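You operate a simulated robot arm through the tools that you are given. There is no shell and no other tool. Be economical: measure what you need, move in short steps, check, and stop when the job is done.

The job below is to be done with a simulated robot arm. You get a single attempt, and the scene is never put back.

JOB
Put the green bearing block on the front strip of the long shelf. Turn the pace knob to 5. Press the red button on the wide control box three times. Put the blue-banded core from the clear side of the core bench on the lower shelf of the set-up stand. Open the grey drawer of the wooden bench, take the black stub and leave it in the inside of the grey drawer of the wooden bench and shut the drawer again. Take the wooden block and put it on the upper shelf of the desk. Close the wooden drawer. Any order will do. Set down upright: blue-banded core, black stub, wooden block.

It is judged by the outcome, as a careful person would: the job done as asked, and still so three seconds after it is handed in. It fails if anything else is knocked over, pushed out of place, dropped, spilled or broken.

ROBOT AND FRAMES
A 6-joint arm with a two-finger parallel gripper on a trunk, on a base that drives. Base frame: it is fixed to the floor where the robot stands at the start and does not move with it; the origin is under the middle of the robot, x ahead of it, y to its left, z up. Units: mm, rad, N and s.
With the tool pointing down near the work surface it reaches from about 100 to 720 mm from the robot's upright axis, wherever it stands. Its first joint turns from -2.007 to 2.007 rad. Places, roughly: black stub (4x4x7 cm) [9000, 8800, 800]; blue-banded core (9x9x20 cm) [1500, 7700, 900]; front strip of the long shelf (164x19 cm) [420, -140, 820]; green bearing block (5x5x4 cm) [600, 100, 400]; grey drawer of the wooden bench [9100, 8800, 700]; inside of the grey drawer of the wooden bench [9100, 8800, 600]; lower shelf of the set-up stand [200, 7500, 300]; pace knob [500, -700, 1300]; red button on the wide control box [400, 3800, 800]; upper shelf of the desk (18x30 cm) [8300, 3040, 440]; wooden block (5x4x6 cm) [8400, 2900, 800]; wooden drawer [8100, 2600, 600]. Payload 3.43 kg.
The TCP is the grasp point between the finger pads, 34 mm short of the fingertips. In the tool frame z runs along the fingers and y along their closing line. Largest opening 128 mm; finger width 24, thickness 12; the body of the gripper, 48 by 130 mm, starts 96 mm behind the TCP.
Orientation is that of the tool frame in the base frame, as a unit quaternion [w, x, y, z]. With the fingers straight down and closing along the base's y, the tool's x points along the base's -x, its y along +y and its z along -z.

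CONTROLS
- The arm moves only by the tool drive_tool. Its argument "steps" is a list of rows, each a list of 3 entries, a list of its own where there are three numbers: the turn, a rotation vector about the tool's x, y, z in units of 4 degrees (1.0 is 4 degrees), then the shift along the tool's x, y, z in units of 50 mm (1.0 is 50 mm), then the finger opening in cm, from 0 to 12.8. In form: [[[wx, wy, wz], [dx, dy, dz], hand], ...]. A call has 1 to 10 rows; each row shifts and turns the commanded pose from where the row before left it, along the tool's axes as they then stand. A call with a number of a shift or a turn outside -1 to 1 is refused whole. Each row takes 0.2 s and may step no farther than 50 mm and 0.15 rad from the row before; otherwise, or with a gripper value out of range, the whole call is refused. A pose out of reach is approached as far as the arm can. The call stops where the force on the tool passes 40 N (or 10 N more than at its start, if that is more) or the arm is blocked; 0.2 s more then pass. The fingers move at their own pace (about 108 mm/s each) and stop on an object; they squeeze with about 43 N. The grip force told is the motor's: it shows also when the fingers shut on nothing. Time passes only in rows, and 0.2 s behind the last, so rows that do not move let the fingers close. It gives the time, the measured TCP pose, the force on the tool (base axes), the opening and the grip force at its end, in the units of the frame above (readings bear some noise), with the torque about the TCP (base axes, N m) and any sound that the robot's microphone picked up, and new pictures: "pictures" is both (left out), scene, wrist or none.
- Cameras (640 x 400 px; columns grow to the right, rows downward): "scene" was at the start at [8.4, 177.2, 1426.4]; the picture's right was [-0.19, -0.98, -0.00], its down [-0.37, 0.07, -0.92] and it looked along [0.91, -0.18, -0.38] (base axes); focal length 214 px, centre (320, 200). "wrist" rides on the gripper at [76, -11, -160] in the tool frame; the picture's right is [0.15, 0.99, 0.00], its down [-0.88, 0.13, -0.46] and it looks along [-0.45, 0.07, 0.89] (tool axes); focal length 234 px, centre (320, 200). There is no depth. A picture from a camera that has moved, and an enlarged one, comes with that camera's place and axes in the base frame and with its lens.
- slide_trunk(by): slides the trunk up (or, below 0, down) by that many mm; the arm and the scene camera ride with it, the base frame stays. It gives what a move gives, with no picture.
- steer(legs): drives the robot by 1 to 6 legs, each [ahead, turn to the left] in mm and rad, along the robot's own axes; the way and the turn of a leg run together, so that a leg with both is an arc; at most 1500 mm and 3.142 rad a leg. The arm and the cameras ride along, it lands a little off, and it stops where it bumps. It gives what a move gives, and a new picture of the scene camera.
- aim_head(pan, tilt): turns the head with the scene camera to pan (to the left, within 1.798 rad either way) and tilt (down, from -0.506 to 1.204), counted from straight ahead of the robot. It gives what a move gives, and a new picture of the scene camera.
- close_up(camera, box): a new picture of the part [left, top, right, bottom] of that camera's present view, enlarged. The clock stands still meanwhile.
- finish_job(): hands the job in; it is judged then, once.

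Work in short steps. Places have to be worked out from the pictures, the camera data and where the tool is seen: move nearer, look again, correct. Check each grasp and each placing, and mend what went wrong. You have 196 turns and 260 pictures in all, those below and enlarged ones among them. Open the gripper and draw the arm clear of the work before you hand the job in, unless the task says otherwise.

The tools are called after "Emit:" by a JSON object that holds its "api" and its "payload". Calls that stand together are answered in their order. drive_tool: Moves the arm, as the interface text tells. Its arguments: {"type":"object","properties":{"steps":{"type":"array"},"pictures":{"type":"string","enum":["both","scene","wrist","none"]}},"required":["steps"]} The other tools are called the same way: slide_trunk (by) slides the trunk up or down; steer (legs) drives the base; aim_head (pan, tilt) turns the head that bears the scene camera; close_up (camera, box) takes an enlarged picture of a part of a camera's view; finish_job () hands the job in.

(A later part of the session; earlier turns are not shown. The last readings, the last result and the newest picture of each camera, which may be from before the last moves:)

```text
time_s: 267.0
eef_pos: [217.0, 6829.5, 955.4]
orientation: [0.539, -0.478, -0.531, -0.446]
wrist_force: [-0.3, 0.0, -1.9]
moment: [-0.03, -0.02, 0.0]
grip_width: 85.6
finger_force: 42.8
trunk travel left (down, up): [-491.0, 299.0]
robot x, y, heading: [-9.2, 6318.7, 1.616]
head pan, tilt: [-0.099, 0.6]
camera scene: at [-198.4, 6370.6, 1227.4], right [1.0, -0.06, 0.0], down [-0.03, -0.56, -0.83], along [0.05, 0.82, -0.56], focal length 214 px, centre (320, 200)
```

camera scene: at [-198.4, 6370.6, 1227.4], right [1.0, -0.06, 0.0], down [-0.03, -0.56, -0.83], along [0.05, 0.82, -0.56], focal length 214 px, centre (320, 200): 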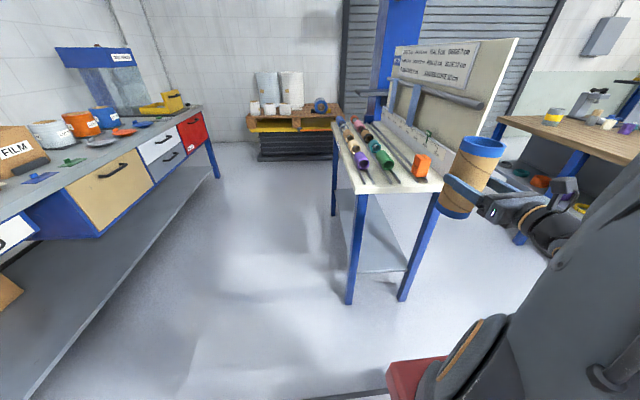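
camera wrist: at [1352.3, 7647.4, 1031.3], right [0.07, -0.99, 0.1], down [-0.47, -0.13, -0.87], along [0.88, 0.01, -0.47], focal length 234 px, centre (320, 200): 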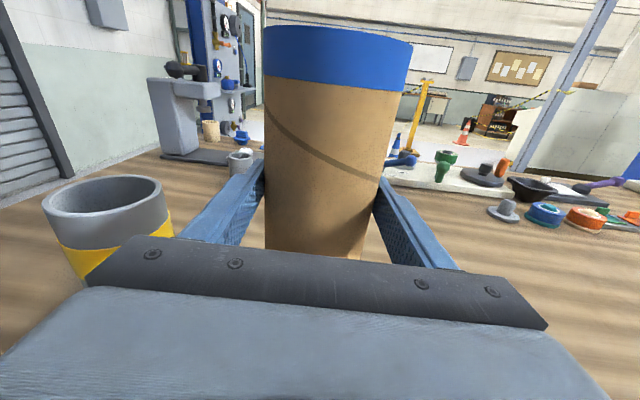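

The stand's lower shelf is at z≈285, front edge y≈7075, legs at x≈10 and 330. I lower the trunk with the core held in front of it.

Emit:
{"api": "slide_trunk", "payload": {"by": -400}}

Emit:
{"api": "slide_trunk", "payload": {"by": -90}}

Emit:
{"api": "aim_head", "payload": {"pan": -0.3, "tilt": 0.3}}

```text
time_s: 270.8
eef_pos: [211.5, 6938.6, 555.4]
orientation: [0.539, -0.478, -0.532, -0.445]
wrist_force: [1.2, 0.0, -1.7]
moment: [-0.02, 0.03, 0.04]
grip_width: 85.6
finger_force: 42.8
trunk travel left (down, up): [-91.0, 699.0]
robot x, y, heading: [-11.9, 6318.6, 1.613]
head pan, tilt: [-0.099, 0.6]
```

```text
time_s: 272.1
eef_pos: [212.7, 6960.2, 466.2]
orientation: [0.54, -0.478, -0.532, -0.445]
wrist_force: [0.0, 0.1, -2.3]
moment: [-0.02, 0.01, 0.0]
grip_width: 85.5
finger_force: 42.7
trunk travel left (down, up): [-1.0, 789.0]
robot x, y, heading: [-7.0, 6323.6, 1.609]
head pan, tilt: [-0.099, 0.6]
```

```text
time_s: 272.9
eef_pos: [211.7, 6959.2, 464.9]
orientation: [0.54, -0.477, -0.532, -0.445]
wrist_force: [-0.9, 0.6, -2.4]
moment: [-0.02, 0.03, 0.04]
grip_width: 85.8
finger_force: 43.3
trunk travel left (down, up): [-1.0, 789.0]
robot x, y, heading: [-6.0, 6320.0, 1.613]
head pan, tilt: [-0.3, 0.3]
camera scene: at [-185.6, 6508.8, 764.8], right [0.97, -0.25, 0.0], down [-0.08, -0.29, -0.95], along [0.24, 0.92, -0.3], focal length 214 px, centre (320, 200)
```

scene: 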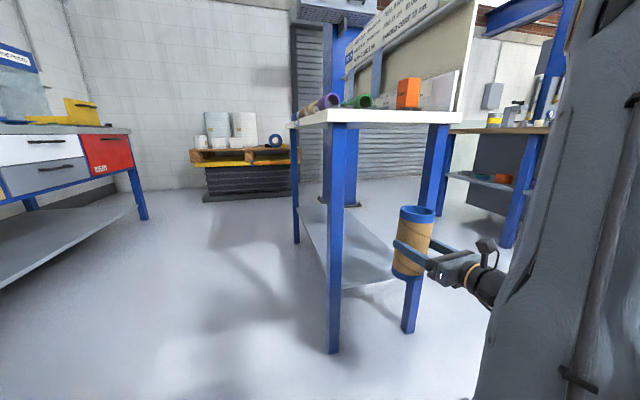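

Clear view: opening between legs x≈26–309. I lower the core to just above shelf level, then drive forward 200 mm; the tool's slight yaw carries it to the centre.

Emit:
{"api": "drive_tool", "payload": {"steps": [[[0, 0, 0], [-0.45, -0.1, 0], 6], [[0, 0, 0], [-0.45, -0.1, 0], 6]], "pictures": "none"}}

Emit:
{"api": "steer", "payload": {"legs": [[200, 0]]}}

```text
time_s: 273.5
eef_pos: [206.9, 6959.3, 420.1]
orientation: [0.54, -0.477, -0.532, -0.446]
wrist_force: [0.3, 0.2, -1.6]
moment: [-0.01, -0.04, -0.01]
grip_width: 85.7
finger_force: 43.3
out of reach, approached as far as the arm can: row 1
trunk travel left (down, up): [-1.0, 789.0]
robot x, y, heading: [-5.5, 6321.3, 1.614]
head pan, tilt: [-0.3, 0.3]
```

```text
time_s: 275.1
eef_pos: [196.3, 7158.7, 419.4]
orientation: [0.541, -0.476, -0.533, -0.443]
wrist_force: [0.0, -0.5, -2.3]
moment: [-0.06, 0.03, -0.02]
grip_width: 85.5
finger_force: 43.0
trunk travel left (down, up): [-1.0, 789.0]
robot x, y, heading: [-15.7, 6519.9, 1.617]
head pan, tilt: [-0.3, 0.3]
camera scene: at [-195.1, 6708.4, 764.8], right [0.97, -0.25, 0.0], down [-0.07, -0.29, -0.96], along [0.24, 0.92, -0.3], focal length 214 px, centre (320, 200)
```

scene: 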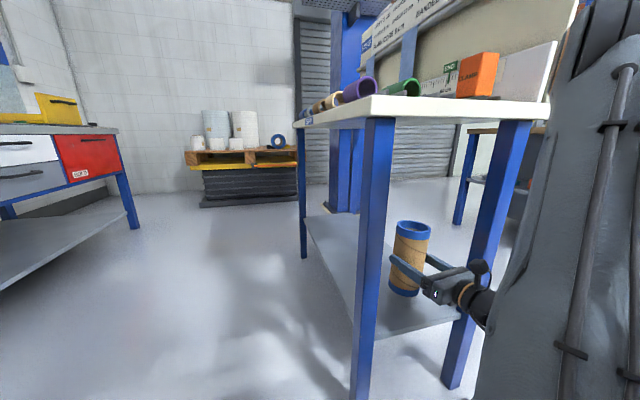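

The core is over the shelf. I go 55 mm farther in, then lower gently to contact.

Emit:
{"api": "drive_tool", "payload": {"steps": [[[0, 0, 0], [0, -0.1, 0.55], 6], [[0, 0, 0], [0, -0.1, 0.55], 6], [[0, 0, 0], [-0.2, 0, 0], 6], [[0, 0, 0], [-0.1, 0, 0], 6], [[0, 0, 0], [-0.06, 0, 0], 6]], "pictures": "scene"}}

```text
time_s: 276.3
eef_pos: [177.2, 7211.2, 401.0]
orientation: [0.541, -0.476, -0.533, -0.444]
wrist_force: [0.1, -0.1, -2.6]
moment: [-0.04, -0.01, -0.01]
grip_width: 85.5
finger_force: 42.8
trunk travel left (down, up): [-1.0, 789.0]
robot x, y, heading: [-17.4, 6518.8, 1.614]
head pan, tilt: [-0.3, 0.3]
camera scene: at [-195.1, 6708.4, 764.8], right [0.97, -0.25, 0.0], down [-0.07, -0.29, -0.96], along [0.24, 0.92, -0.3], focal length 214 px, centre (320, 200)
```

scene: 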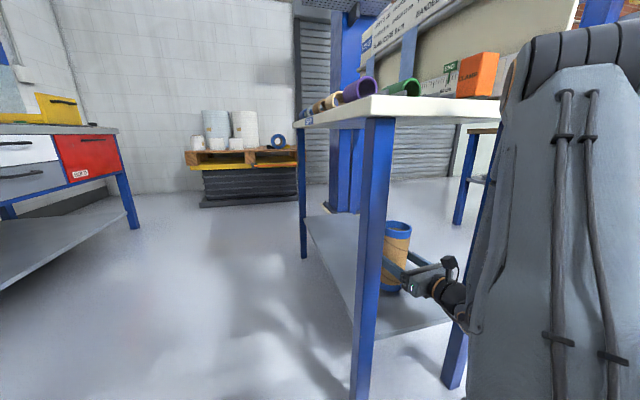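

No contact yet at base ≈299. Lowering in finer steps.

Emit:
{"api": "drive_tool", "payload": {"steps": [[[0, 0, 0], [-0.06, 0, 0], 6], [[0, 0, 0], [-0.05, 0, 0], 6]], "pictures": "none"}}

Emit:
{"api": "drive_tool", "payload": {"steps": [[[0, 0, 0], [-0.05, 0, 0], 6], [[0, 0, 0], [-0.05, 0, 0], 6]], "pictures": "none"}}

Emit:
{"api": "drive_tool", "payload": {"steps": [[[0, 0, 0], [-0.05, 0, 0], 6], [[0, 0, 0], [-0.05, 0, 0], 6]], "pictures": "none"}}

```text
time_s: 276.9
eef_pos: [176.9, 7211.3, 395.7]
orientation: [0.541, -0.476, -0.533, -0.444]
wrist_force: [0.5, 0.3, -1.9]
moment: [-0.05, 0.01, 0.02]
grip_width: 85.6
finger_force: 42.7
trunk travel left (down, up): [-1.0, 789.0]
robot x, y, heading: [-16.8, 6518.5, 1.619]
head pan, tilt: [-0.3, 0.3]
```

```text
time_s: 277.5
eef_pos: [175.9, 7212.1, 389.4]
orientation: [0.541, -0.476, -0.533, -0.444]
wrist_force: [-0.2, -0.8, -2.2]
moment: [-0.01, 0.01, 0.01]
grip_width: 85.5
finger_force: 43.0
trunk travel left (down, up): [-1.0, 789.0]
robot x, y, heading: [-18.6, 6521.3, 1.615]
head pan, tilt: [-0.3, 0.3]
```

```text
time_s: 278.1
eef_pos: [176.4, 7211.4, 385.9]
orientation: [0.541, -0.476, -0.533, -0.444]
wrist_force: [0.1, 0.2, -2.5]
moment: [-0.04, -0.01, -0.01]
grip_width: 85.7
finger_force: 42.9
trunk travel left (down, up): [-1.0, 789.0]
robot x, y, heading: [-18.5, 6523.4, 1.616]
head pan, tilt: [-0.3, 0.3]
```

Emit:
{"api": "drive_tool", "payload": {"steps": [[[0, 0, 0], [-0.06, 0, 0], 6], [[0, 0, 0], [-0.06, 0, 0], 6]], "pictures": "none"}}

Emit:
{"api": "drive_tool", "payload": {"steps": [[[0, 0, 0], [-0.06, 0, 0], 6], [[0, 0, 0], [-0.06, 0, 0], 6]], "pictures": "scene"}}

Emit:
{"api": "close_up", "payload": {"camera": "scene", "box": [300, 180, 500, 360]}}

```text
time_s: 278.9
eef_pos: [175.9, 7211.6, 383.1]
orientation: [0.543, -0.471, -0.532, -0.448]
wrist_force: [-1.2, -1.6, 11.1]
moment: [-0.02, -0.41, -0.03]
grip_width: 85.6
finger_force: 42.6
trunk travel left (down, up): [-1.0, 789.0]
robot x, y, heading: [-18.2, 6519.3, 1.616]
head pan, tilt: [-0.3, 0.3]
stopped in row 2: the force on the tool passed its limit at 41 N (the readings are from after the stop); the commanded pose is now the measured one
```

```text
time_s: 279.3
eef_pos: [175.9, 7213.3, 383.5]
orientation: [0.545, -0.467, -0.532, -0.45]
wrist_force: [-1.0, -0.5, 11.4]
moment: [0.04, -0.43, 0.0]
grip_width: 85.5
finger_force: 42.8
trunk travel left (down, up): [-1.0, 789.0]
robot x, y, heading: [-16.8, 6524.3, 1.621]
head pan, tilt: [-0.3, 0.3]
stopped in row 2: the force on the tool passed its limit at 43 N (the readings are from after the stop); the commanded pose is now the measured one
camera scene: at [-195.3, 6707.8, 764.7], right [0.97, -0.25, 0.0], down [-0.07, -0.29, -0.96], along [0.24, 0.92, -0.3], focal length 214 px, centre (320, 200)
```

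scene: 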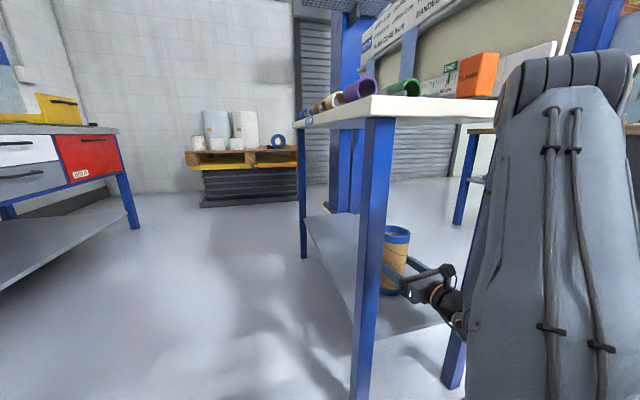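

```text
2.22 times, centred on (400, 270) of scene
camera zoom: at [-195.3, 6707.8, 764.7], right [0.97, -0.25, 0.0], down [-0.07, -0.29, -0.96], along [0.24, 0.92, -0.3], focal length 477 px, centre (142, 44)
```

zoom: 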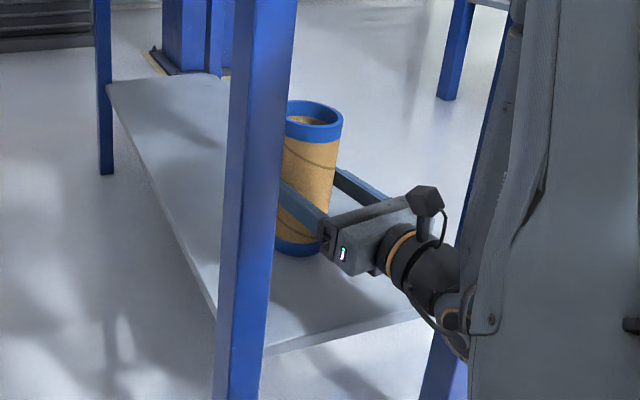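

The core stands on the shelf. I correct the slight pitch change, then open the fingers.

Emit:
{"api": "drive_tool", "payload": {"steps": [[[0, -0.3, 0], [0.02, 0, 0], 6], [[0, 0, 0], [0, 0, 0], 9.5], [[0, 0, 0], [0, 0, 0], 12.8], [[0, 0, 0], [0, 0, 0], 12.8]], "pictures": "wrist"}}

```text
time_s: 280.3
eef_pos: [175.4, 7211.1, 383.4]
orientation: [0.538, -0.473, -0.537, -0.445]
wrist_force: [-0.3, -0.4, 0.5]
moment: [-0.01, 0.0, 0.01]
grip_width: 127.8
finger_force: 0.2
trunk travel left (down, up): [-1.0, 789.0]
robot x, y, heading: [-20.1, 6522.2, 1.618]
head pan, tilt: [-0.3, 0.3]
camera wrist: at [192.8, 7055.7, 462.8], right [0.98, 0.16, 0.11], down [0.18, -0.46, -0.87], along [-0.09, 0.88, -0.48], focal length 234 px, centre (320, 200)
```

wrist: 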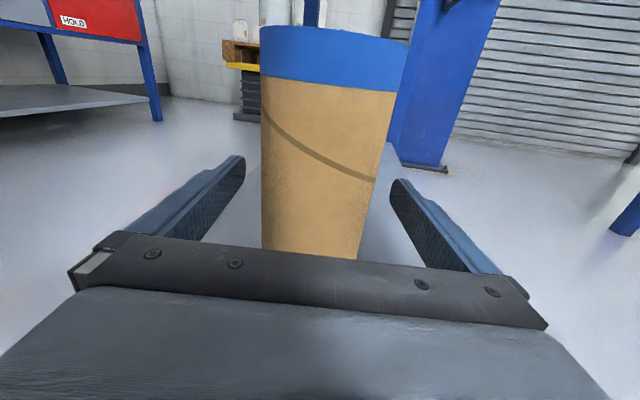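

Released and upright. I back out along the tool axis, then with the base.

Emit:
{"api": "drive_tool", "payload": {"steps": [[[0, 0, 0], [0, 0, -0.5], 12.8], [[0, 0, 0], [0, 0, -0.8], 12.8], [[0, 0, 0], [0, 0, -0.8], 12.8], [[0, 0, 0], [0, 0, -0.8], 12.8]], "pictures": "none"}}

Emit:
{"api": "steer", "payload": {"legs": [[-350, 0]]}}

Emit:
{"api": "close_up", "payload": {"camera": "scene", "box": [260, 80, 480, 340]}}

```text
time_s: 281.3
eef_pos: [219.1, 7080.0, 376.3]
orientation: [0.54, -0.472, -0.538, -0.444]
wrist_force: [-0.5, -0.8, 0.3]
moment: [0.02, -0.04, 0.0]
grip_width: 128.3
finger_force: 0.0
out of reach, approached as far as the arm can: row 2, 3, 4
trunk travel left (down, up): [-1.0, 789.0]
robot x, y, heading: [-20.3, 6521.6, 1.619]
head pan, tilt: [-0.3, 0.3]
```

```text
time_s: 283.6
eef_pos: [236.6, 6733.9, 376.5]
orientation: [0.539, -0.472, -0.538, -0.445]
wrist_force: [0.7, 0.3, -1.5]
moment: [0.01, 0.02, 0.0]
grip_width: 128.0
finger_force: 0.0
trunk travel left (down, up): [-1.0, 789.0]
robot x, y, heading: [1.1, 6176.2, 1.613]
head pan, tilt: [-0.3, 0.3]
camera scene: at [-179.0, 6361.0, 764.8], right [0.97, -0.25, 0.0], down [-0.07, -0.29, -0.96], along [0.24, 0.92, -0.3], focal length 214 px, centre (320, 200)
```

scene: 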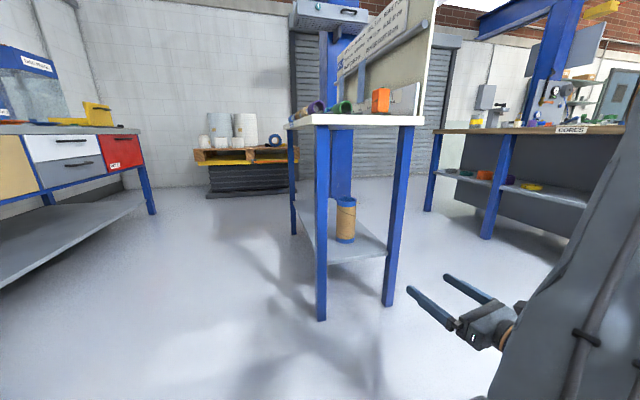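

```text
1.54 times, centred on (370, 210) of scene
camera zoom: at [-179.0, 6361.0, 764.8], right [0.97, -0.25, 0.0], down [-0.07, -0.29, -0.96], along [0.24, 0.92, -0.3], focal length 330 px, centre (243, 185)
```

zoom: 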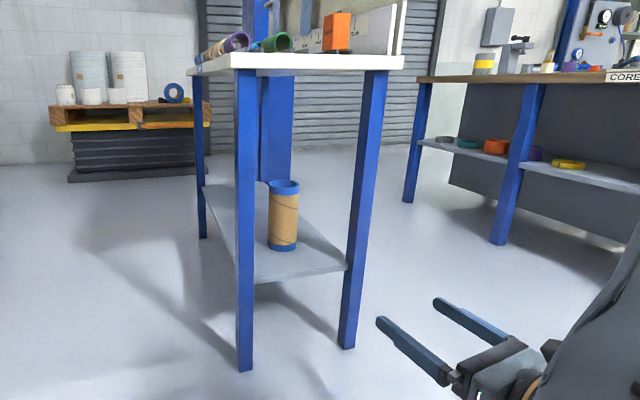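

The core stands upright on the lower shelf. Now I raise the trunk for travel and turn toward the east side, where desk and wooden bench are.

Emit:
{"api": "slide_trunk", "payload": {"by": 400}}

Emit:
{"api": "slide_trunk", "payload": {"by": 180}}

Emit:
{"api": "steer", "payload": {"legs": [[0, -2.01], [1200, 0], [0, 0.4]]}}

Emit:
{"api": "aim_head", "payload": {"pan": 0.0, "tilt": 0.2}}

```text
time_s: 287.4
eef_pos: [235.4, 6735.4, 776.6]
orientation: [0.539, -0.472, -0.537, -0.444]
wrist_force: [0.1, 0.0, -0.5]
moment: [0.0, 0.02, -0.01]
grip_width: 128.2
finger_force: 0.0
trunk travel left (down, up): [-401.0, 389.0]
robot x, y, heading: [-1.6, 6174.2, 1.616]
head pan, tilt: [-0.3, 0.3]
```

```text
time_s: 289.4
eef_pos: [235.8, 6733.9, 956.8]
orientation: [0.539, -0.474, -0.537, -0.444]
wrist_force: [-0.2, -0.7, -0.6]
moment: [0.02, 0.01, 0.0]
grip_width: 128.1
finger_force: 0.0
trunk travel left (down, up): [-581.0, 209.0]
robot x, y, heading: [-2.3, 6176.9, 1.616]
head pan, tilt: [-0.3, 0.3]
```

```text
time_s: 301.6
eef_pos: [1633.5, 5410.7, 957.3]
orientation: [-0.044, 0.715, 0.022, 0.697]
wrist_force: [0.5, -0.2, -0.1]
moment: [0.0, 0.02, 0.0]
grip_width: 127.9
finger_force: 0.1
trunk travel left (down, up): [-581.0, 209.0]
robot x, y, heading: [1092.1, 5686.7, -0.016]
head pan, tilt: [-0.3, 0.3]
camera scene: at [1125.9, 5852.9, 1344.9], right [-0.32, -0.95, 0.0], down [-0.28, 0.09, -0.96], along [0.91, -0.3, -0.3], focal length 214 px, centre (320, 200)
```

scene: 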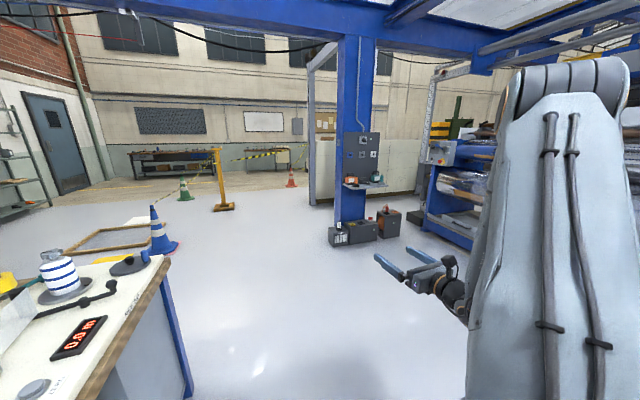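

```text
time_s: 302.4
eef_pos: [1632.3, 5411.0, 957.1]
orientation: [-0.044, 0.715, 0.022, 0.697]
wrist_force: [0.7, 0.1, 0.5]
moment: [0.0, 0.03, 0.01]
grip_width: 128.2
finger_force: 0.1
trunk travel left (down, up): [-581.0, 209.0]
robot x, y, heading: [1087.6, 5683.7, -0.022]
head pan, tilt: [0.0, 0.201]
camera scene: at [1130.4, 5880.4, 1354.1], right [-0.02, -1.0, 0.0], down [-0.2, 0.0, -0.98], along [0.98, -0.02, -0.2], focal length 214 px, centre (320, 200)
```

scene: 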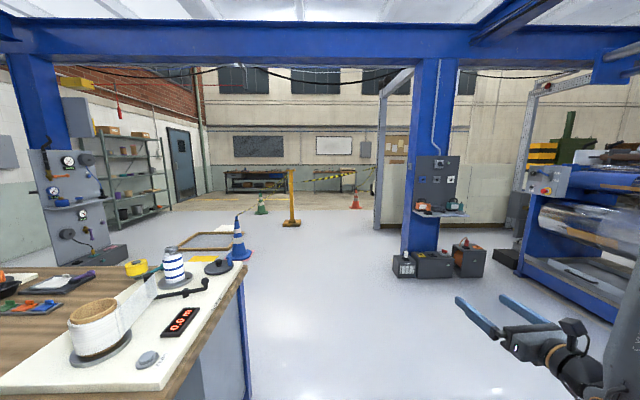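

The way east along y≈5650 is clear for a few metres. I'll drive 3 m and look again (chain barrier and cones lie farther ahead).

Emit:
{"api": "steer", "payload": {"legs": [[0, 0.0], [1500, 0.0], [1300, 0]]}}

Emit:
{"api": "aim_head", "payload": {"pan": 0.35, "tilt": 0.25}}

```text
time_s: 316.1
eef_pos: [4419.0, 5382.2, 957.1]
orientation: [-0.048, 0.715, 0.026, 0.697]
wrist_force: [1.0, 0.9, 0.6]
moment: [0.01, 0.01, 0.04]
grip_width: 127.8
finger_force: 0.0
trunk travel left (down, up): [-581.0, 209.0]
robot x, y, heading: [3875.5, 5648.8, -0.009]
head pan, tilt: [0.0, 0.201]
camera scene: at [3911.3, 5846.1, 1354.1], right [-0.01, -1.0, 0.0], down [-0.2, 0.0, -0.98], along [0.98, -0.01, -0.2], focal length 214 px, centre (320, 200)
```

scene: 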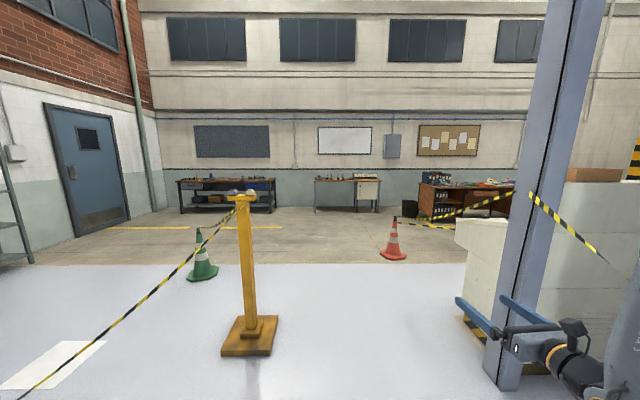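

```text
time_s: 317.0
eef_pos: [4419.3, 5381.9, 957.8]
orientation: [-0.048, 0.715, 0.027, 0.697]
wrist_force: [-0.1, 0.2, -0.2]
moment: [0.01, 0.01, -0.01]
grip_width: 128.1
finger_force: 0.0
trunk travel left (down, up): [-581.0, 209.0]
robot x, y, heading: [3874.5, 5648.9, -0.012]
head pan, tilt: [0.351, 0.25]
camera scene: at [3906.1, 5878.2, 1349.6], right [0.33, -0.94, 0.0], down [-0.23, -0.08, -0.97], along [0.91, 0.32, -0.25], focal length 214 px, centre (320, 200)
```

scene: 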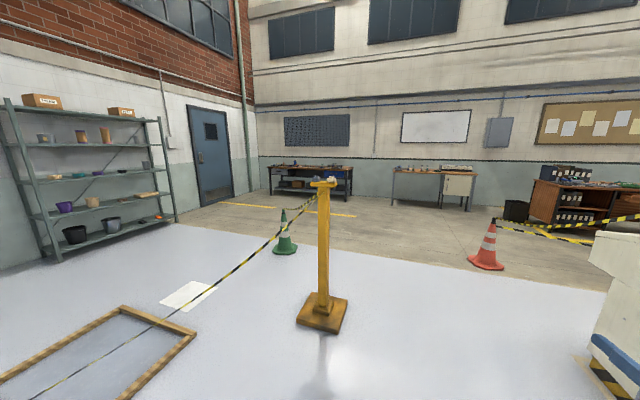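

The gap between stanchion [5330,6390] and red cone [6680,4800] looks passable. I zoom in on the tape near the cone and the brown desk.

Emit:
{"api": "aim_head", "payload": {"pan": -0.1, "tilt": 0.2}}

Emit:
{"api": "close_up", "payload": {"camera": "scene", "box": [280, 130, 540, 290]}}

```text
time_s: 317.9
eef_pos: [4419.6, 5383.1, 958.0]
orientation: [-0.048, 0.715, 0.026, 0.697]
wrist_force: [-0.3, 0.5, 0.0]
moment: [-0.03, -0.01, 0.01]
grip_width: 128.0
finger_force: 0.1
trunk travel left (down, up): [-581.0, 209.0]
robot x, y, heading: [3871.9, 5652.9, -0.009]
head pan, tilt: [-0.099, 0.201]
camera scene: at [3910.7, 5836.9, 1354.1], right [-0.11, -0.99, 0.0], down [-0.2, 0.02, -0.98], along [0.97, -0.11, -0.2], focal length 214 px, centre (320, 200)
```

scene: 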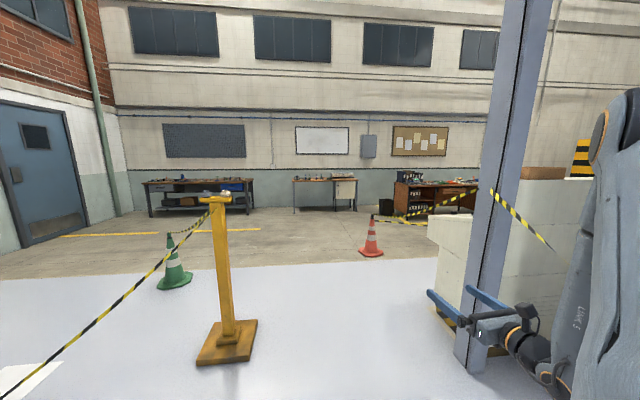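

```text
2.46 times, centred on (410, 210) of scene
camera zoom: at [3910.7, 5836.9, 1354.1], right [-0.11, -0.99, 0.0], down [-0.2, 0.02, -0.98], along [0.97, -0.11, -0.2], focal length 528 px, centre (98, 175)
```

zoom: 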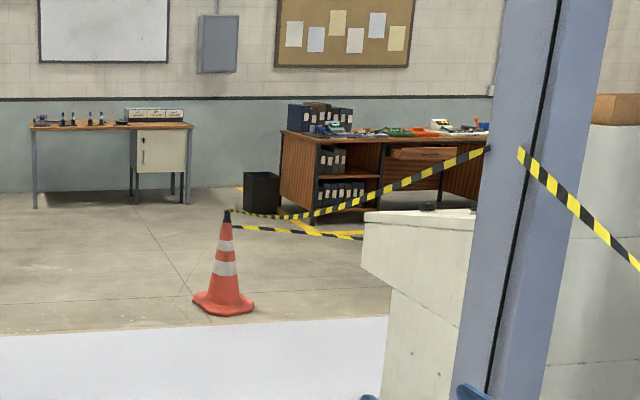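

The tape closes off the area right of the cone; I pass left of it, to about [7350,5500], then face −y toward the desk.

Emit:
{"api": "steer", "payload": {"legs": [[0, -0.035], [1500, 0], [1500, 0], [480, 0], [0, -1.52]]}}

Emit:
{"api": "aim_head", "payload": {"pan": 0.4, "tilt": 0.3}}

```text
time_s: 338.9
eef_pos: [7110.7, 5019.9, 957.3]
orientation: [0.447, 0.535, -0.475, 0.537]
wrist_force: [0.3, -0.3, 0.0]
moment: [0.0, -0.03, 0.0]
grip_width: 128.2
finger_force: 0.0
trunk travel left (down, up): [-581.0, 209.0]
robot x, y, heading: [7353.7, 5575.4, -1.533]
head pan, tilt: [-0.099, 0.201]
camera scene: at [7537.4, 5547.1, 1354.1], right [-1.0, 0.06, 0.0], down [0.01, 0.2, -0.98], along [-0.06, -0.98, -0.2], focal length 214 px, centre (320, 200)
```

scene: 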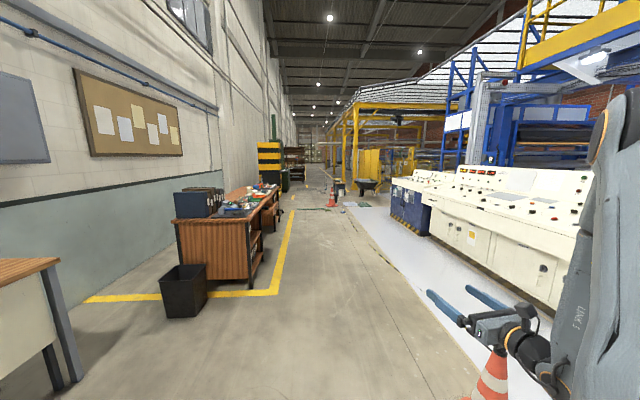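

```text
time_s: 339.8
eef_pos: [7109.4, 5018.3, 957.2]
orientation: [0.446, 0.536, -0.474, 0.538]
wrist_force: [0.8, 0.2, -0.4]
moment: [-0.01, -0.01, 0.04]
grip_width: 128.1
finger_force: 0.2
trunk travel left (down, up): [-581.0, 209.0]
robot x, y, heading: [7353.6, 5577.6, -1.536]
head pan, tilt: [0.4, 0.3]
camera scene: at [7582.7, 5555.5, 1344.9], right [-0.91, -0.42, 0.0], down [-0.12, 0.27, -0.96], along [0.4, -0.87, -0.3], focal length 214 px, centre (320, 200)
```

scene: 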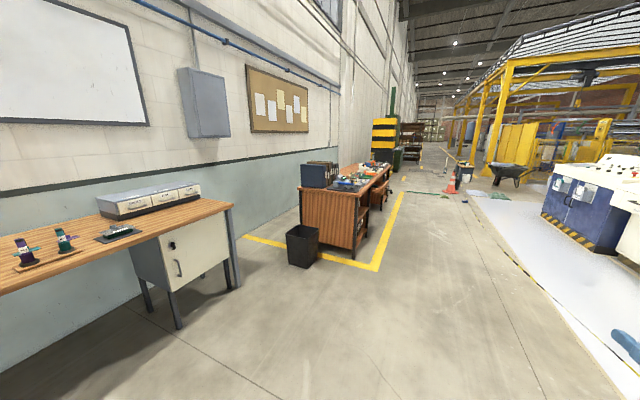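

The desk's front faces −x at x≈8165, starting y≈3360. I drive down to y≈2980 and face it.

Emit:
{"api": "steer", "payload": {"legs": [[1500, 0], [1080, 0], [0, 1.536]]}}

Emit:
{"api": "aim_head", "payload": {"pan": -0.1, "tilt": 0.5}}

```text
time_s: 356.0
eef_pos: [8018.0, 2748.4, 957.4]
orientation: [-0.049, 0.715, 0.027, 0.697]
wrist_force: [1.0, -0.1, -1.2]
moment: [-0.04, 0.03, -0.02]
grip_width: 127.9
finger_force: 0.1
trunk travel left (down, up): [-581.0, 209.0]
robot x, y, heading: [7471.7, 3015.7, -0.006]
head pan, tilt: [0.4, 0.3]
camera scene: at [7501.1, 3245.7, 1344.9], right [0.38, -0.92, 0.0], down [-0.27, -0.11, -0.96], along [0.88, 0.37, -0.3], focal length 214 px, centre (320, 200)
```

scene: 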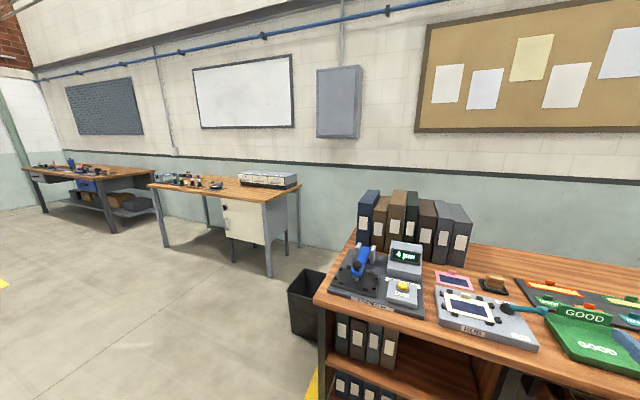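

```text
time_s: 356.9
eef_pos: [8018.4, 2749.4, 958.3]
orientation: [-0.049, 0.715, 0.027, 0.697]
wrist_force: [-0.5, -0.3, -0.2]
moment: [0.01, 0.03, 0.01]
grip_width: 128.1
finger_force: 0.1
trunk travel left (down, up): [-581.0, 209.0]
robot x, y, heading: [7473.4, 3016.3, -0.013]
head pan, tilt: [-0.099, 0.499]
camera scene: at [7505.3, 3200.4, 1326.5], right [-0.1, -0.99, 0.0], down [-0.48, 0.05, -0.88], along [0.87, -0.09, -0.48], focal length 214 px, centre (320, 200)
```

scene: 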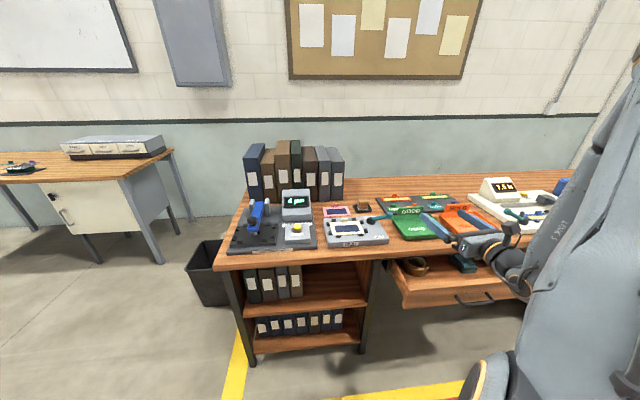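

Emit:
{"api": "close_up", "payload": {"camera": "scene", "box": [210, 170, 530, 370]}}

```text
2.00 times, centred on (370, 270) of scene
camera zoom: at [7505.3, 3200.4, 1326.5], right [-0.1, -0.99, 0.0], down [-0.48, 0.05, -0.88], along [0.87, -0.09, -0.48], focal length 429 px, centre (220, 60)
```

zoom: 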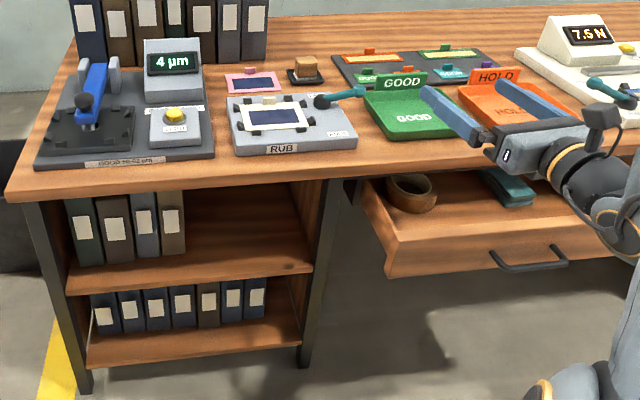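

The wooden drawer is open by some 80–100 mm, with its front at x≈7985, centre y≈2566, z≈600. The block sits on a black pad at [8379,2908]. I close the drawer first: shift the robot back and to the right, then lower.

Emit:
{"api": "steer", "payload": {"legs": [[-220, 0], [0, -1.56], [170, 0], [0, 1.56]]}}

Emit:
{"api": "slide_trunk", "payload": {"by": -370}}

Emit:
{"api": "drive_tool", "payload": {"steps": [[[0, 0, 0], [0, 0, 0], 0], [[0, 0, 0], [0, 0, 0], 0]], "pictures": "both"}}

```text
time_s: 367.3
eef_pos: [7796.2, 2580.7, 957.4]
orientation: [-0.05, 0.715, 0.028, 0.697]
wrist_force: [0.5, -0.2, 0.0]
moment: [-0.01, 0.01, 0.0]
grip_width: 128.3
finger_force: 0.1
trunk travel left (down, up): [-581.0, 209.0]
robot x, y, heading: [7251.7, 2847.9, -0.004]
head pan, tilt: [-0.099, 0.499]
camera scene: at [7283.2, 3031.7, 1326.5], right [-0.1, -0.99, 0.0], down [-0.48, 0.05, -0.88], along [0.87, -0.09, -0.48], focal length 214 px, centre (320, 200)
```

scene: 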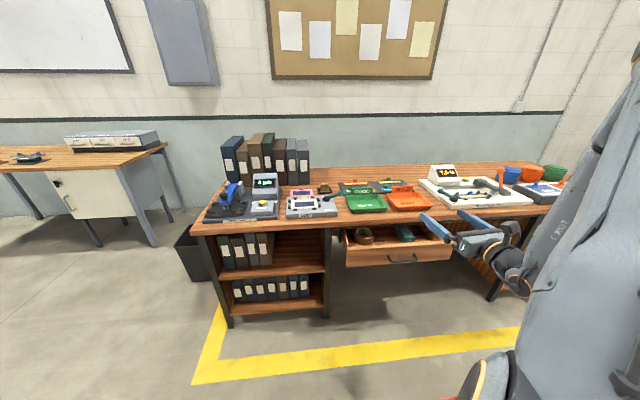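

```text
time_s: 370.9
eef_pos: [7797.0, 2581.0, 587.1]
orientation: [-0.05, 0.715, 0.028, 0.697]
wrist_force: [0.6, 0.6, -0.4]
moment: [0.03, -0.02, -0.02]
grip_width: 127.9
finger_force: 0.1
trunk travel left (down, up): [-211.0, 579.0]
robot x, y, heading: [7251.3, 2847.0, -0.002]
head pan, tilt: [-0.099, 0.499]
```

```text
time_s: 371.5
eef_pos: [7797.4, 2579.9, 588.1]
orientation: [-0.051, 0.715, 0.029, 0.697]
wrist_force: [-0.4, 0.0, -0.4]
moment: [-0.03, 0.0, -0.02]
grip_width: 1.7
finger_force: 0.8
trunk travel left (down, up): [-211.0, 579.0]
robot x, y, heading: [7250.5, 2846.0, -0.004]
head pan, tilt: [-0.099, 0.499]
camera scene: at [7386.2, 3031.3, 956.4], right [-0.1, -0.99, 0.0], down [-0.48, 0.05, -0.88], along [0.87, -0.09, -0.48], focal length 214 px, centre (320, 200)
camera wrist: at [7639.7, 2572.7, 667.3], right [0.11, -0.99, 0.11], down [-0.46, -0.15, -0.87], along [0.88, 0.05, -0.47], focal length 234 px, centre (320, 200)
```

scene: 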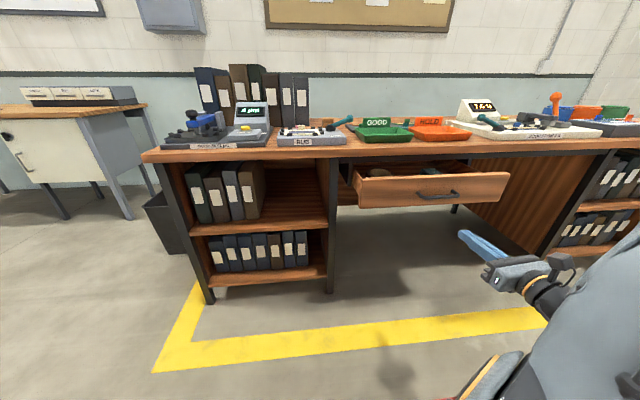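
wrist: 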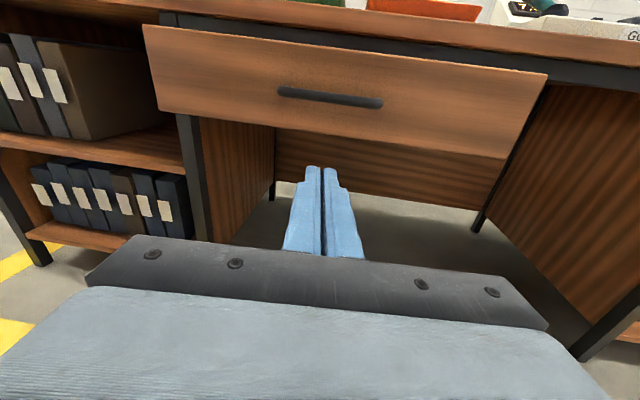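

The drawer front is at x≈7975, z 591–687, handle at z≈640, centre y≈2593. I raise the closed fingers to z≈607, below the handle, and push the front in.

Emit:
{"api": "drive_tool", "payload": {"steps": [[[0, 0, 0], [0.38, 0.3, 0.5], 0], [[0, 0, 0], [0, 0, 0.8], 0], [[0, 0, 0], [0, 0, 0.8], 0], [[0, 0, 0], [0, 0, 0.5], 0], [[0, 0, 0], [0, 0, 0.3], 0], [[0, 0, 0], [0, 0, 0.3], 0]], "pictures": "both"}}

```text
time_s: 372.9
eef_pos: [7959.1, 2582.1, 601.1]
orientation: [-0.049, 0.715, 0.028, 0.697]
wrist_force: [-0.1, -0.1, 0.0]
moment: [0.01, -0.04, 0.02]
grip_width: 0.0
finger_force: 32.7
trunk travel left (down, up): [-211.0, 579.0]
robot x, y, heading: [7246.3, 2844.4, -0.005]
head pan, tilt: [-0.099, 0.499]
camera scene: at [7386.2, 3031.3, 956.4], right [-0.1, -0.99, 0.0], down [-0.48, 0.05, -0.88], along [0.87, -0.09, -0.48], focal length 214 px, centre (320, 200)
camera wrist: at [7802.4, 2574.8, 681.5], right [0.11, -0.99, 0.11], down [-0.46, -0.15, -0.87], along [0.88, 0.05, -0.47], focal length 234 px, centre (320, 200)
```

scene: 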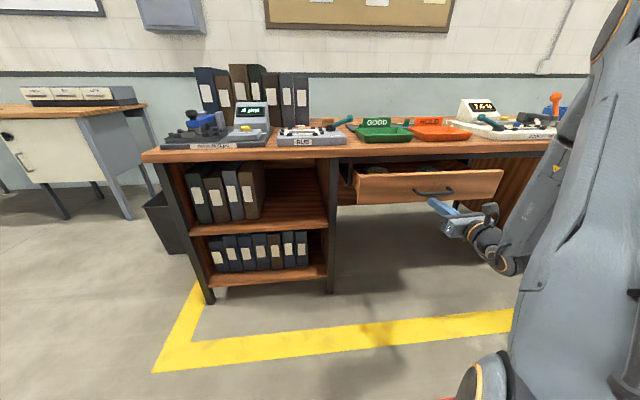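
wrist: 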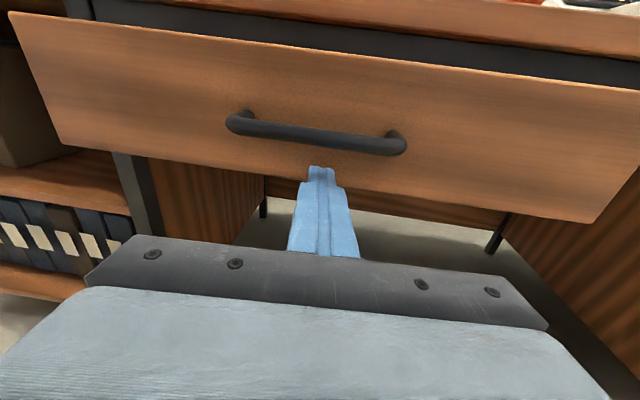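

The fingertips are against the lower front. I continue pushing, slightly higher.

Emit:
{"api": "drive_tool", "payload": {"steps": [[[0, 0, 0], [0.1, 0, 0.3], 0], [[0, 0, 0], [0, 0, 0.4], 0], [[0, 0, 0], [0, 0, 0.4], 0], [[0, 0, 0], [0, 0, 0.4], 0], [[0, 0, 0], [0, 0, 0.4], 0]], "pictures": "both"}}

```text
time_s: 374.1
eef_pos: [8053.9, 2595.1, 605.8]
orientation: [-0.049, 0.715, 0.027, 0.696]
wrist_force: [-0.2, -0.8, 0.1]
moment: [-0.01, 0.01, -0.02]
grip_width: 0.0
finger_force: 33.0
trunk travel left (down, up): [-211.0, 579.0]
robot x, y, heading: [7247.3, 2846.1, -0.005]
head pan, tilt: [-0.099, 0.499]
camera scene: at [7386.1, 3031.3, 956.4], right [-0.1, -0.99, 0.0], down [-0.48, 0.05, -0.88], along [0.87, -0.09, -0.48], focal length 214 px, centre (320, 200)
camera wrist: at [7897.3, 2586.4, 686.1], right [0.11, -0.99, 0.11], down [-0.46, -0.15, -0.87], along [0.88, 0.05, -0.47], focal length 234 px, centre (320, 200)
```

scene: 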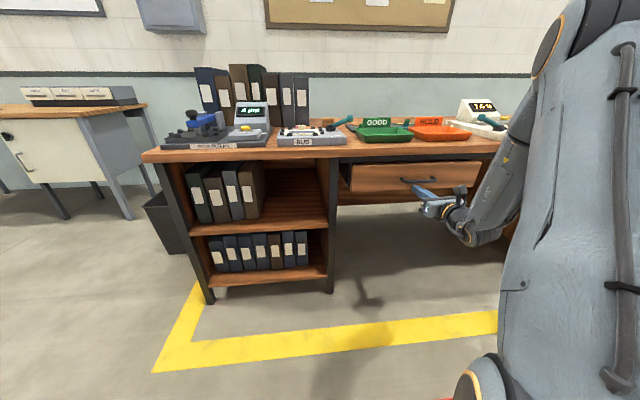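
wrist: 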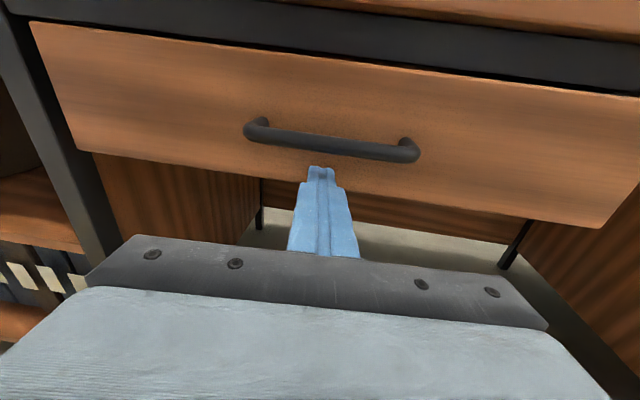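

The drawer slides in well. Continuing until it stops.

Emit:
{"api": "drive_tool", "payload": {"steps": [[[0, 0, 0], [0.05, 0, 0.3], 0], [[0, 0, 0], [0, 0, 0.3], 0], [[0, 0, 0], [0, 0, 0.3], 0], [[0, 0, 0], [0, 0, 0.3], 0], [[0, 0, 0], [0, 0, 0.3], 0], [[0, 0, 0], [0, 0, 0.3], 0]], "pictures": "both"}}

```text
time_s: 374.8
eef_pos: [8080.0, 2596.7, 607.5]
orientation: [-0.052, 0.715, 0.028, 0.697]
wrist_force: [-20.6, 5.1, 10.1]
moment: [-0.12, -0.56, 0.04]
grip_width: 0.1
finger_force: 32.5
trunk travel left (down, up): [-211.0, 579.0]
robot x, y, heading: [7248.2, 2848.5, -0.002]
head pan, tilt: [-0.099, 0.499]
stopped in row 3: the force on the tool passed its limit at 66 N (the readings are from after the stop); the commanded pose is now the measured one
camera scene: at [7385.1, 3031.4, 956.6], right [-0.1, -0.99, 0.0], down [-0.48, 0.05, -0.88], along [0.87, -0.09, -0.48], focal length 214 px, centre (320, 200)
camera wrist: at [7922.7, 2587.6, 687.1], right [0.11, -0.99, 0.11], down [-0.46, -0.15, -0.87], along [0.88, 0.05, -0.47], focal length 234 px, centre (320, 200)
```

scene: 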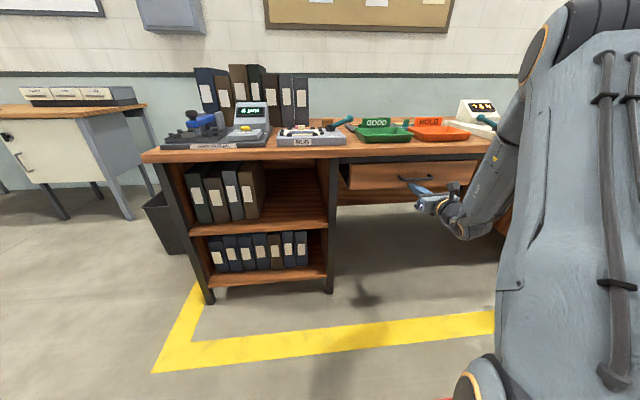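
wrist: 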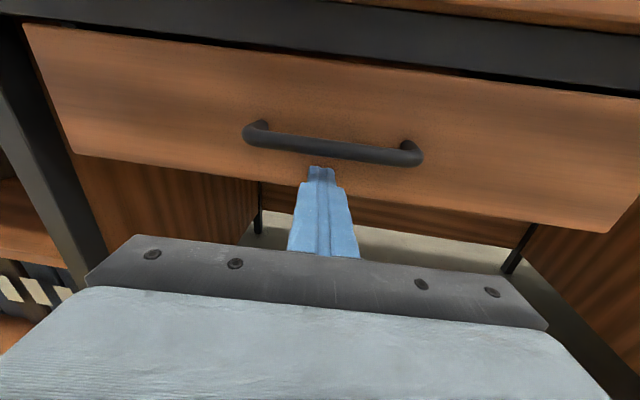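

It met a firm stop. One more push confirms whether it is fully shut.

Emit:
{"api": "drive_tool", "payload": {"steps": [[[0, 0, 0], [0, 0, 0.1], 0], [[0, 0, 0], [0, 0, 0.1], 0], [[0, 0, 0], [0, 0, 0.1], 0]], "pictures": "none"}}

Emit:
{"api": "drive_tool", "payload": {"steps": [[[0, 0, 0], [0, 0, -0.6], 3], [[0, 0, 0], [0, 0, -0.8], 5], [[0, 0, 0], [0, 0, -0.8], 5], [[0, 0, 0], [0, 0, -0.8], 5], [[0, 0, 0], [0, 0, -0.8], 5]], "pictures": "both"}}

```text
time_s: 375.1
eef_pos: [8078.9, 2596.2, 606.6]
orientation: [-0.05, 0.714, 0.027, 0.698]
wrist_force: [-20.1, 5.6, 9.7]
moment: [-0.12, -0.54, 0.04]
grip_width: 0.1
finger_force: 32.7
trunk travel left (down, up): [-211.0, 579.0]
robot x, y, heading: [7249.6, 2848.0, -0.006]
head pan, tilt: [-0.099, 0.499]
stopped in row 1: the force on the tool passed its limit at 52 N (the readings are from after the stop); the commanded pose is now the measured one
```

```text
time_s: 376.3
eef_pos: [7892.4, 2577.6, 613.8]
orientation: [-0.052, 0.715, 0.027, 0.696]
wrist_force: [-0.2, 0.1, -0.7]
moment: [-0.01, -0.02, 0.0]
grip_width: 49.8
finger_force: 0.1
trunk travel left (down, up): [-211.0, 579.0]
robot x, y, heading: [7249.7, 2844.8, -0.003]
head pan, tilt: [-0.099, 0.499]
camera scene: at [7385.9, 3031.2, 956.4], right [-0.1, -0.99, 0.0], down [-0.48, 0.05, -0.88], along [0.87, -0.09, -0.48], focal length 214 px, centre (320, 200)
camera wrist: at [7735.2, 2569.4, 692.8], right [0.11, -0.99, 0.11], down [-0.46, -0.15, -0.87], along [0.88, 0.05, -0.47], focal length 234 px, centre (320, 200)
```

scene: 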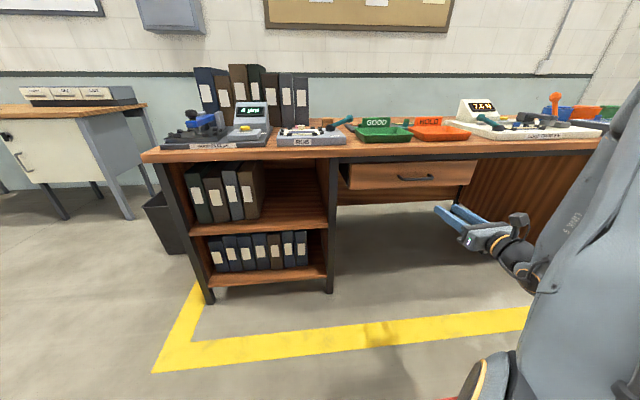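
wrist: 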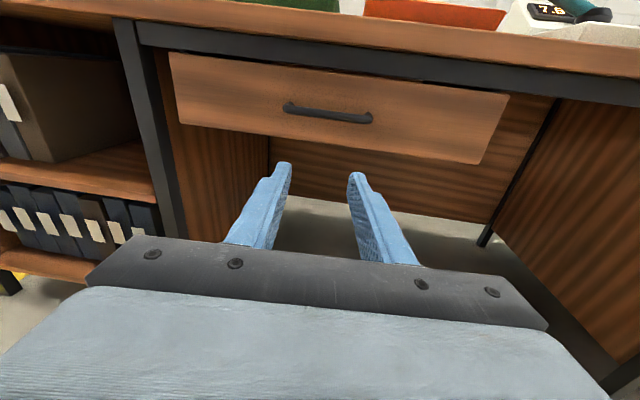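

Drawer is shut flush. Now the wooden block: raise the trunk, shift the robot left about 260 mm, and approach.

Emit:
{"api": "slide_trunk", "payload": {"by": 400}}

Emit:
{"api": "steer", "payload": {"legs": [[0, 1.573], [260, 0], [0, -1.571], [270, 0]]}}

Emit:
{"api": "drive_tool", "payload": {"steps": [[[0, -1, 0], [0, 0, 0], 9], [[0, -1, 0], [0, 0, 0], 9], [[0, -1, 0], [0, 0, 0], 9], [[0, -1, 0], [0, 0, 0], 9], [[0, -1, 0], [0, 0, 0], 9], [[0, -1, 0], [0, 0, 0], 9], [[0, -1, 0], [0, 0, 0], 9], [[0, -1, 0], [0, 0, 0], 9]], "pictures": "both"}}

```text
time_s: 380.1
eef_pos: [7892.3, 2575.7, 1010.0]
orientation: [-0.051, 0.715, 0.026, 0.696]
wrist_force: [-0.8, -1.1, -0.4]
moment: [0.02, -0.01, -0.02]
grip_width: 49.8
finger_force: 0.0
trunk travel left (down, up): [-611.0, 179.0]
robot x, y, heading: [7248.3, 2843.3, -0.005]
head pan, tilt: [-0.099, 0.499]
```

```text
time_s: 391.2
eef_pos: [8168.2, 2865.0, 1010.3]
orientation: [-0.061, 0.715, 0.037, 0.696]
wrist_force: [-1.0, 0.5, 0.6]
moment: [0.0, 0.0, 0.03]
grip_width: 50.0
finger_force: 0.1
trunk travel left (down, up): [-611.0, 179.0]
robot x, y, heading: [7516.1, 3119.1, 0.021]
head pan, tilt: [-0.099, 0.499]
camera scene: at [7537.7, 3303.7, 1356.5], right [-0.08, -1.0, 0.0], down [-0.48, 0.04, -0.88], along [0.88, -0.07, -0.48], focal length 214 px, centre (320, 200)
```

scene: 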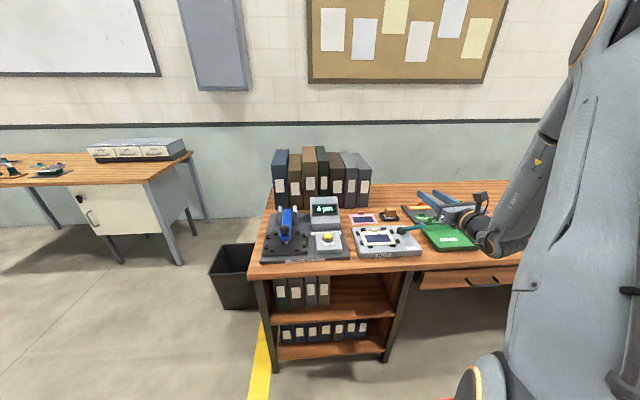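

```text
time_s: 393.0
eef_pos: [8168.6, 2864.8, 1011.1]
orientation: [-0.049, 0.879, 0.053, 0.47]
wrist_force: [-0.5, -0.7, 0.1]
moment: [0.03, -0.02, 0.06]
grip_width: 90.1
finger_force: 0.0
trunk travel left (down, up): [-611.0, 179.0]
robot x, y, heading: [7518.7, 3115.9, 0.024]
head pan, tilt: [-0.099, 0.499]
camera scene: at [7537.7, 3303.6, 1356.5], right [-0.08, -1.0, 0.0], down [-0.48, 0.04, -0.88], along [0.88, -0.07, -0.48], focal length 214 px, centre (320, 200)
camera wrist: at [8077.8, 2858.5, 1162.1], right [0.22, -0.97, 0.09], down [-0.84, -0.23, -0.49], along [0.49, 0.03, -0.87], focal length 234 px, centre (320, 200)
```

scene: 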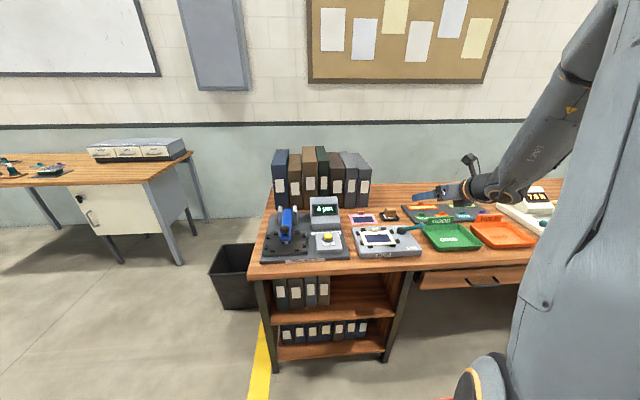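
wrist: 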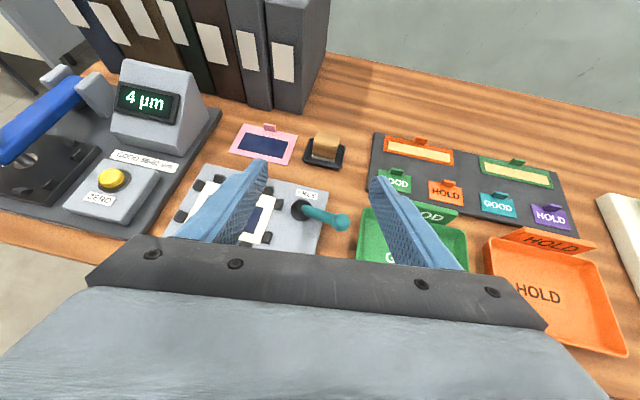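

Emit:
{"api": "close_up", "payload": {"camera": "wrist", "box": [230, 100, 410, 240]}}

```text
2.86 times, centred on (320, 170) of wrist
camera zoom: at [8077.8, 2858.5, 1162.1], right [0.22, -0.97, 0.09], down [-0.84, -0.23, -0.49], along [0.49, 0.03, -0.87], focal length 669 px, centre (320, 286)
```

zoom: 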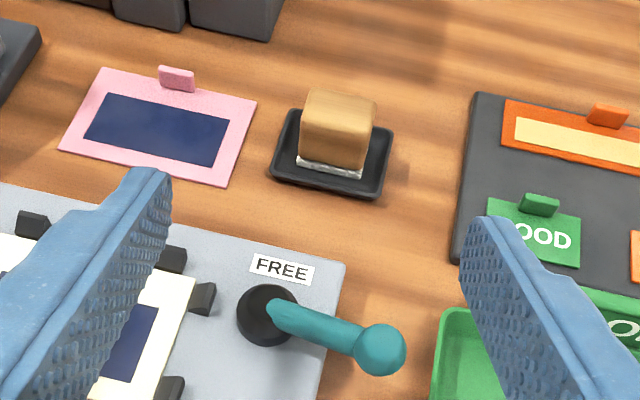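

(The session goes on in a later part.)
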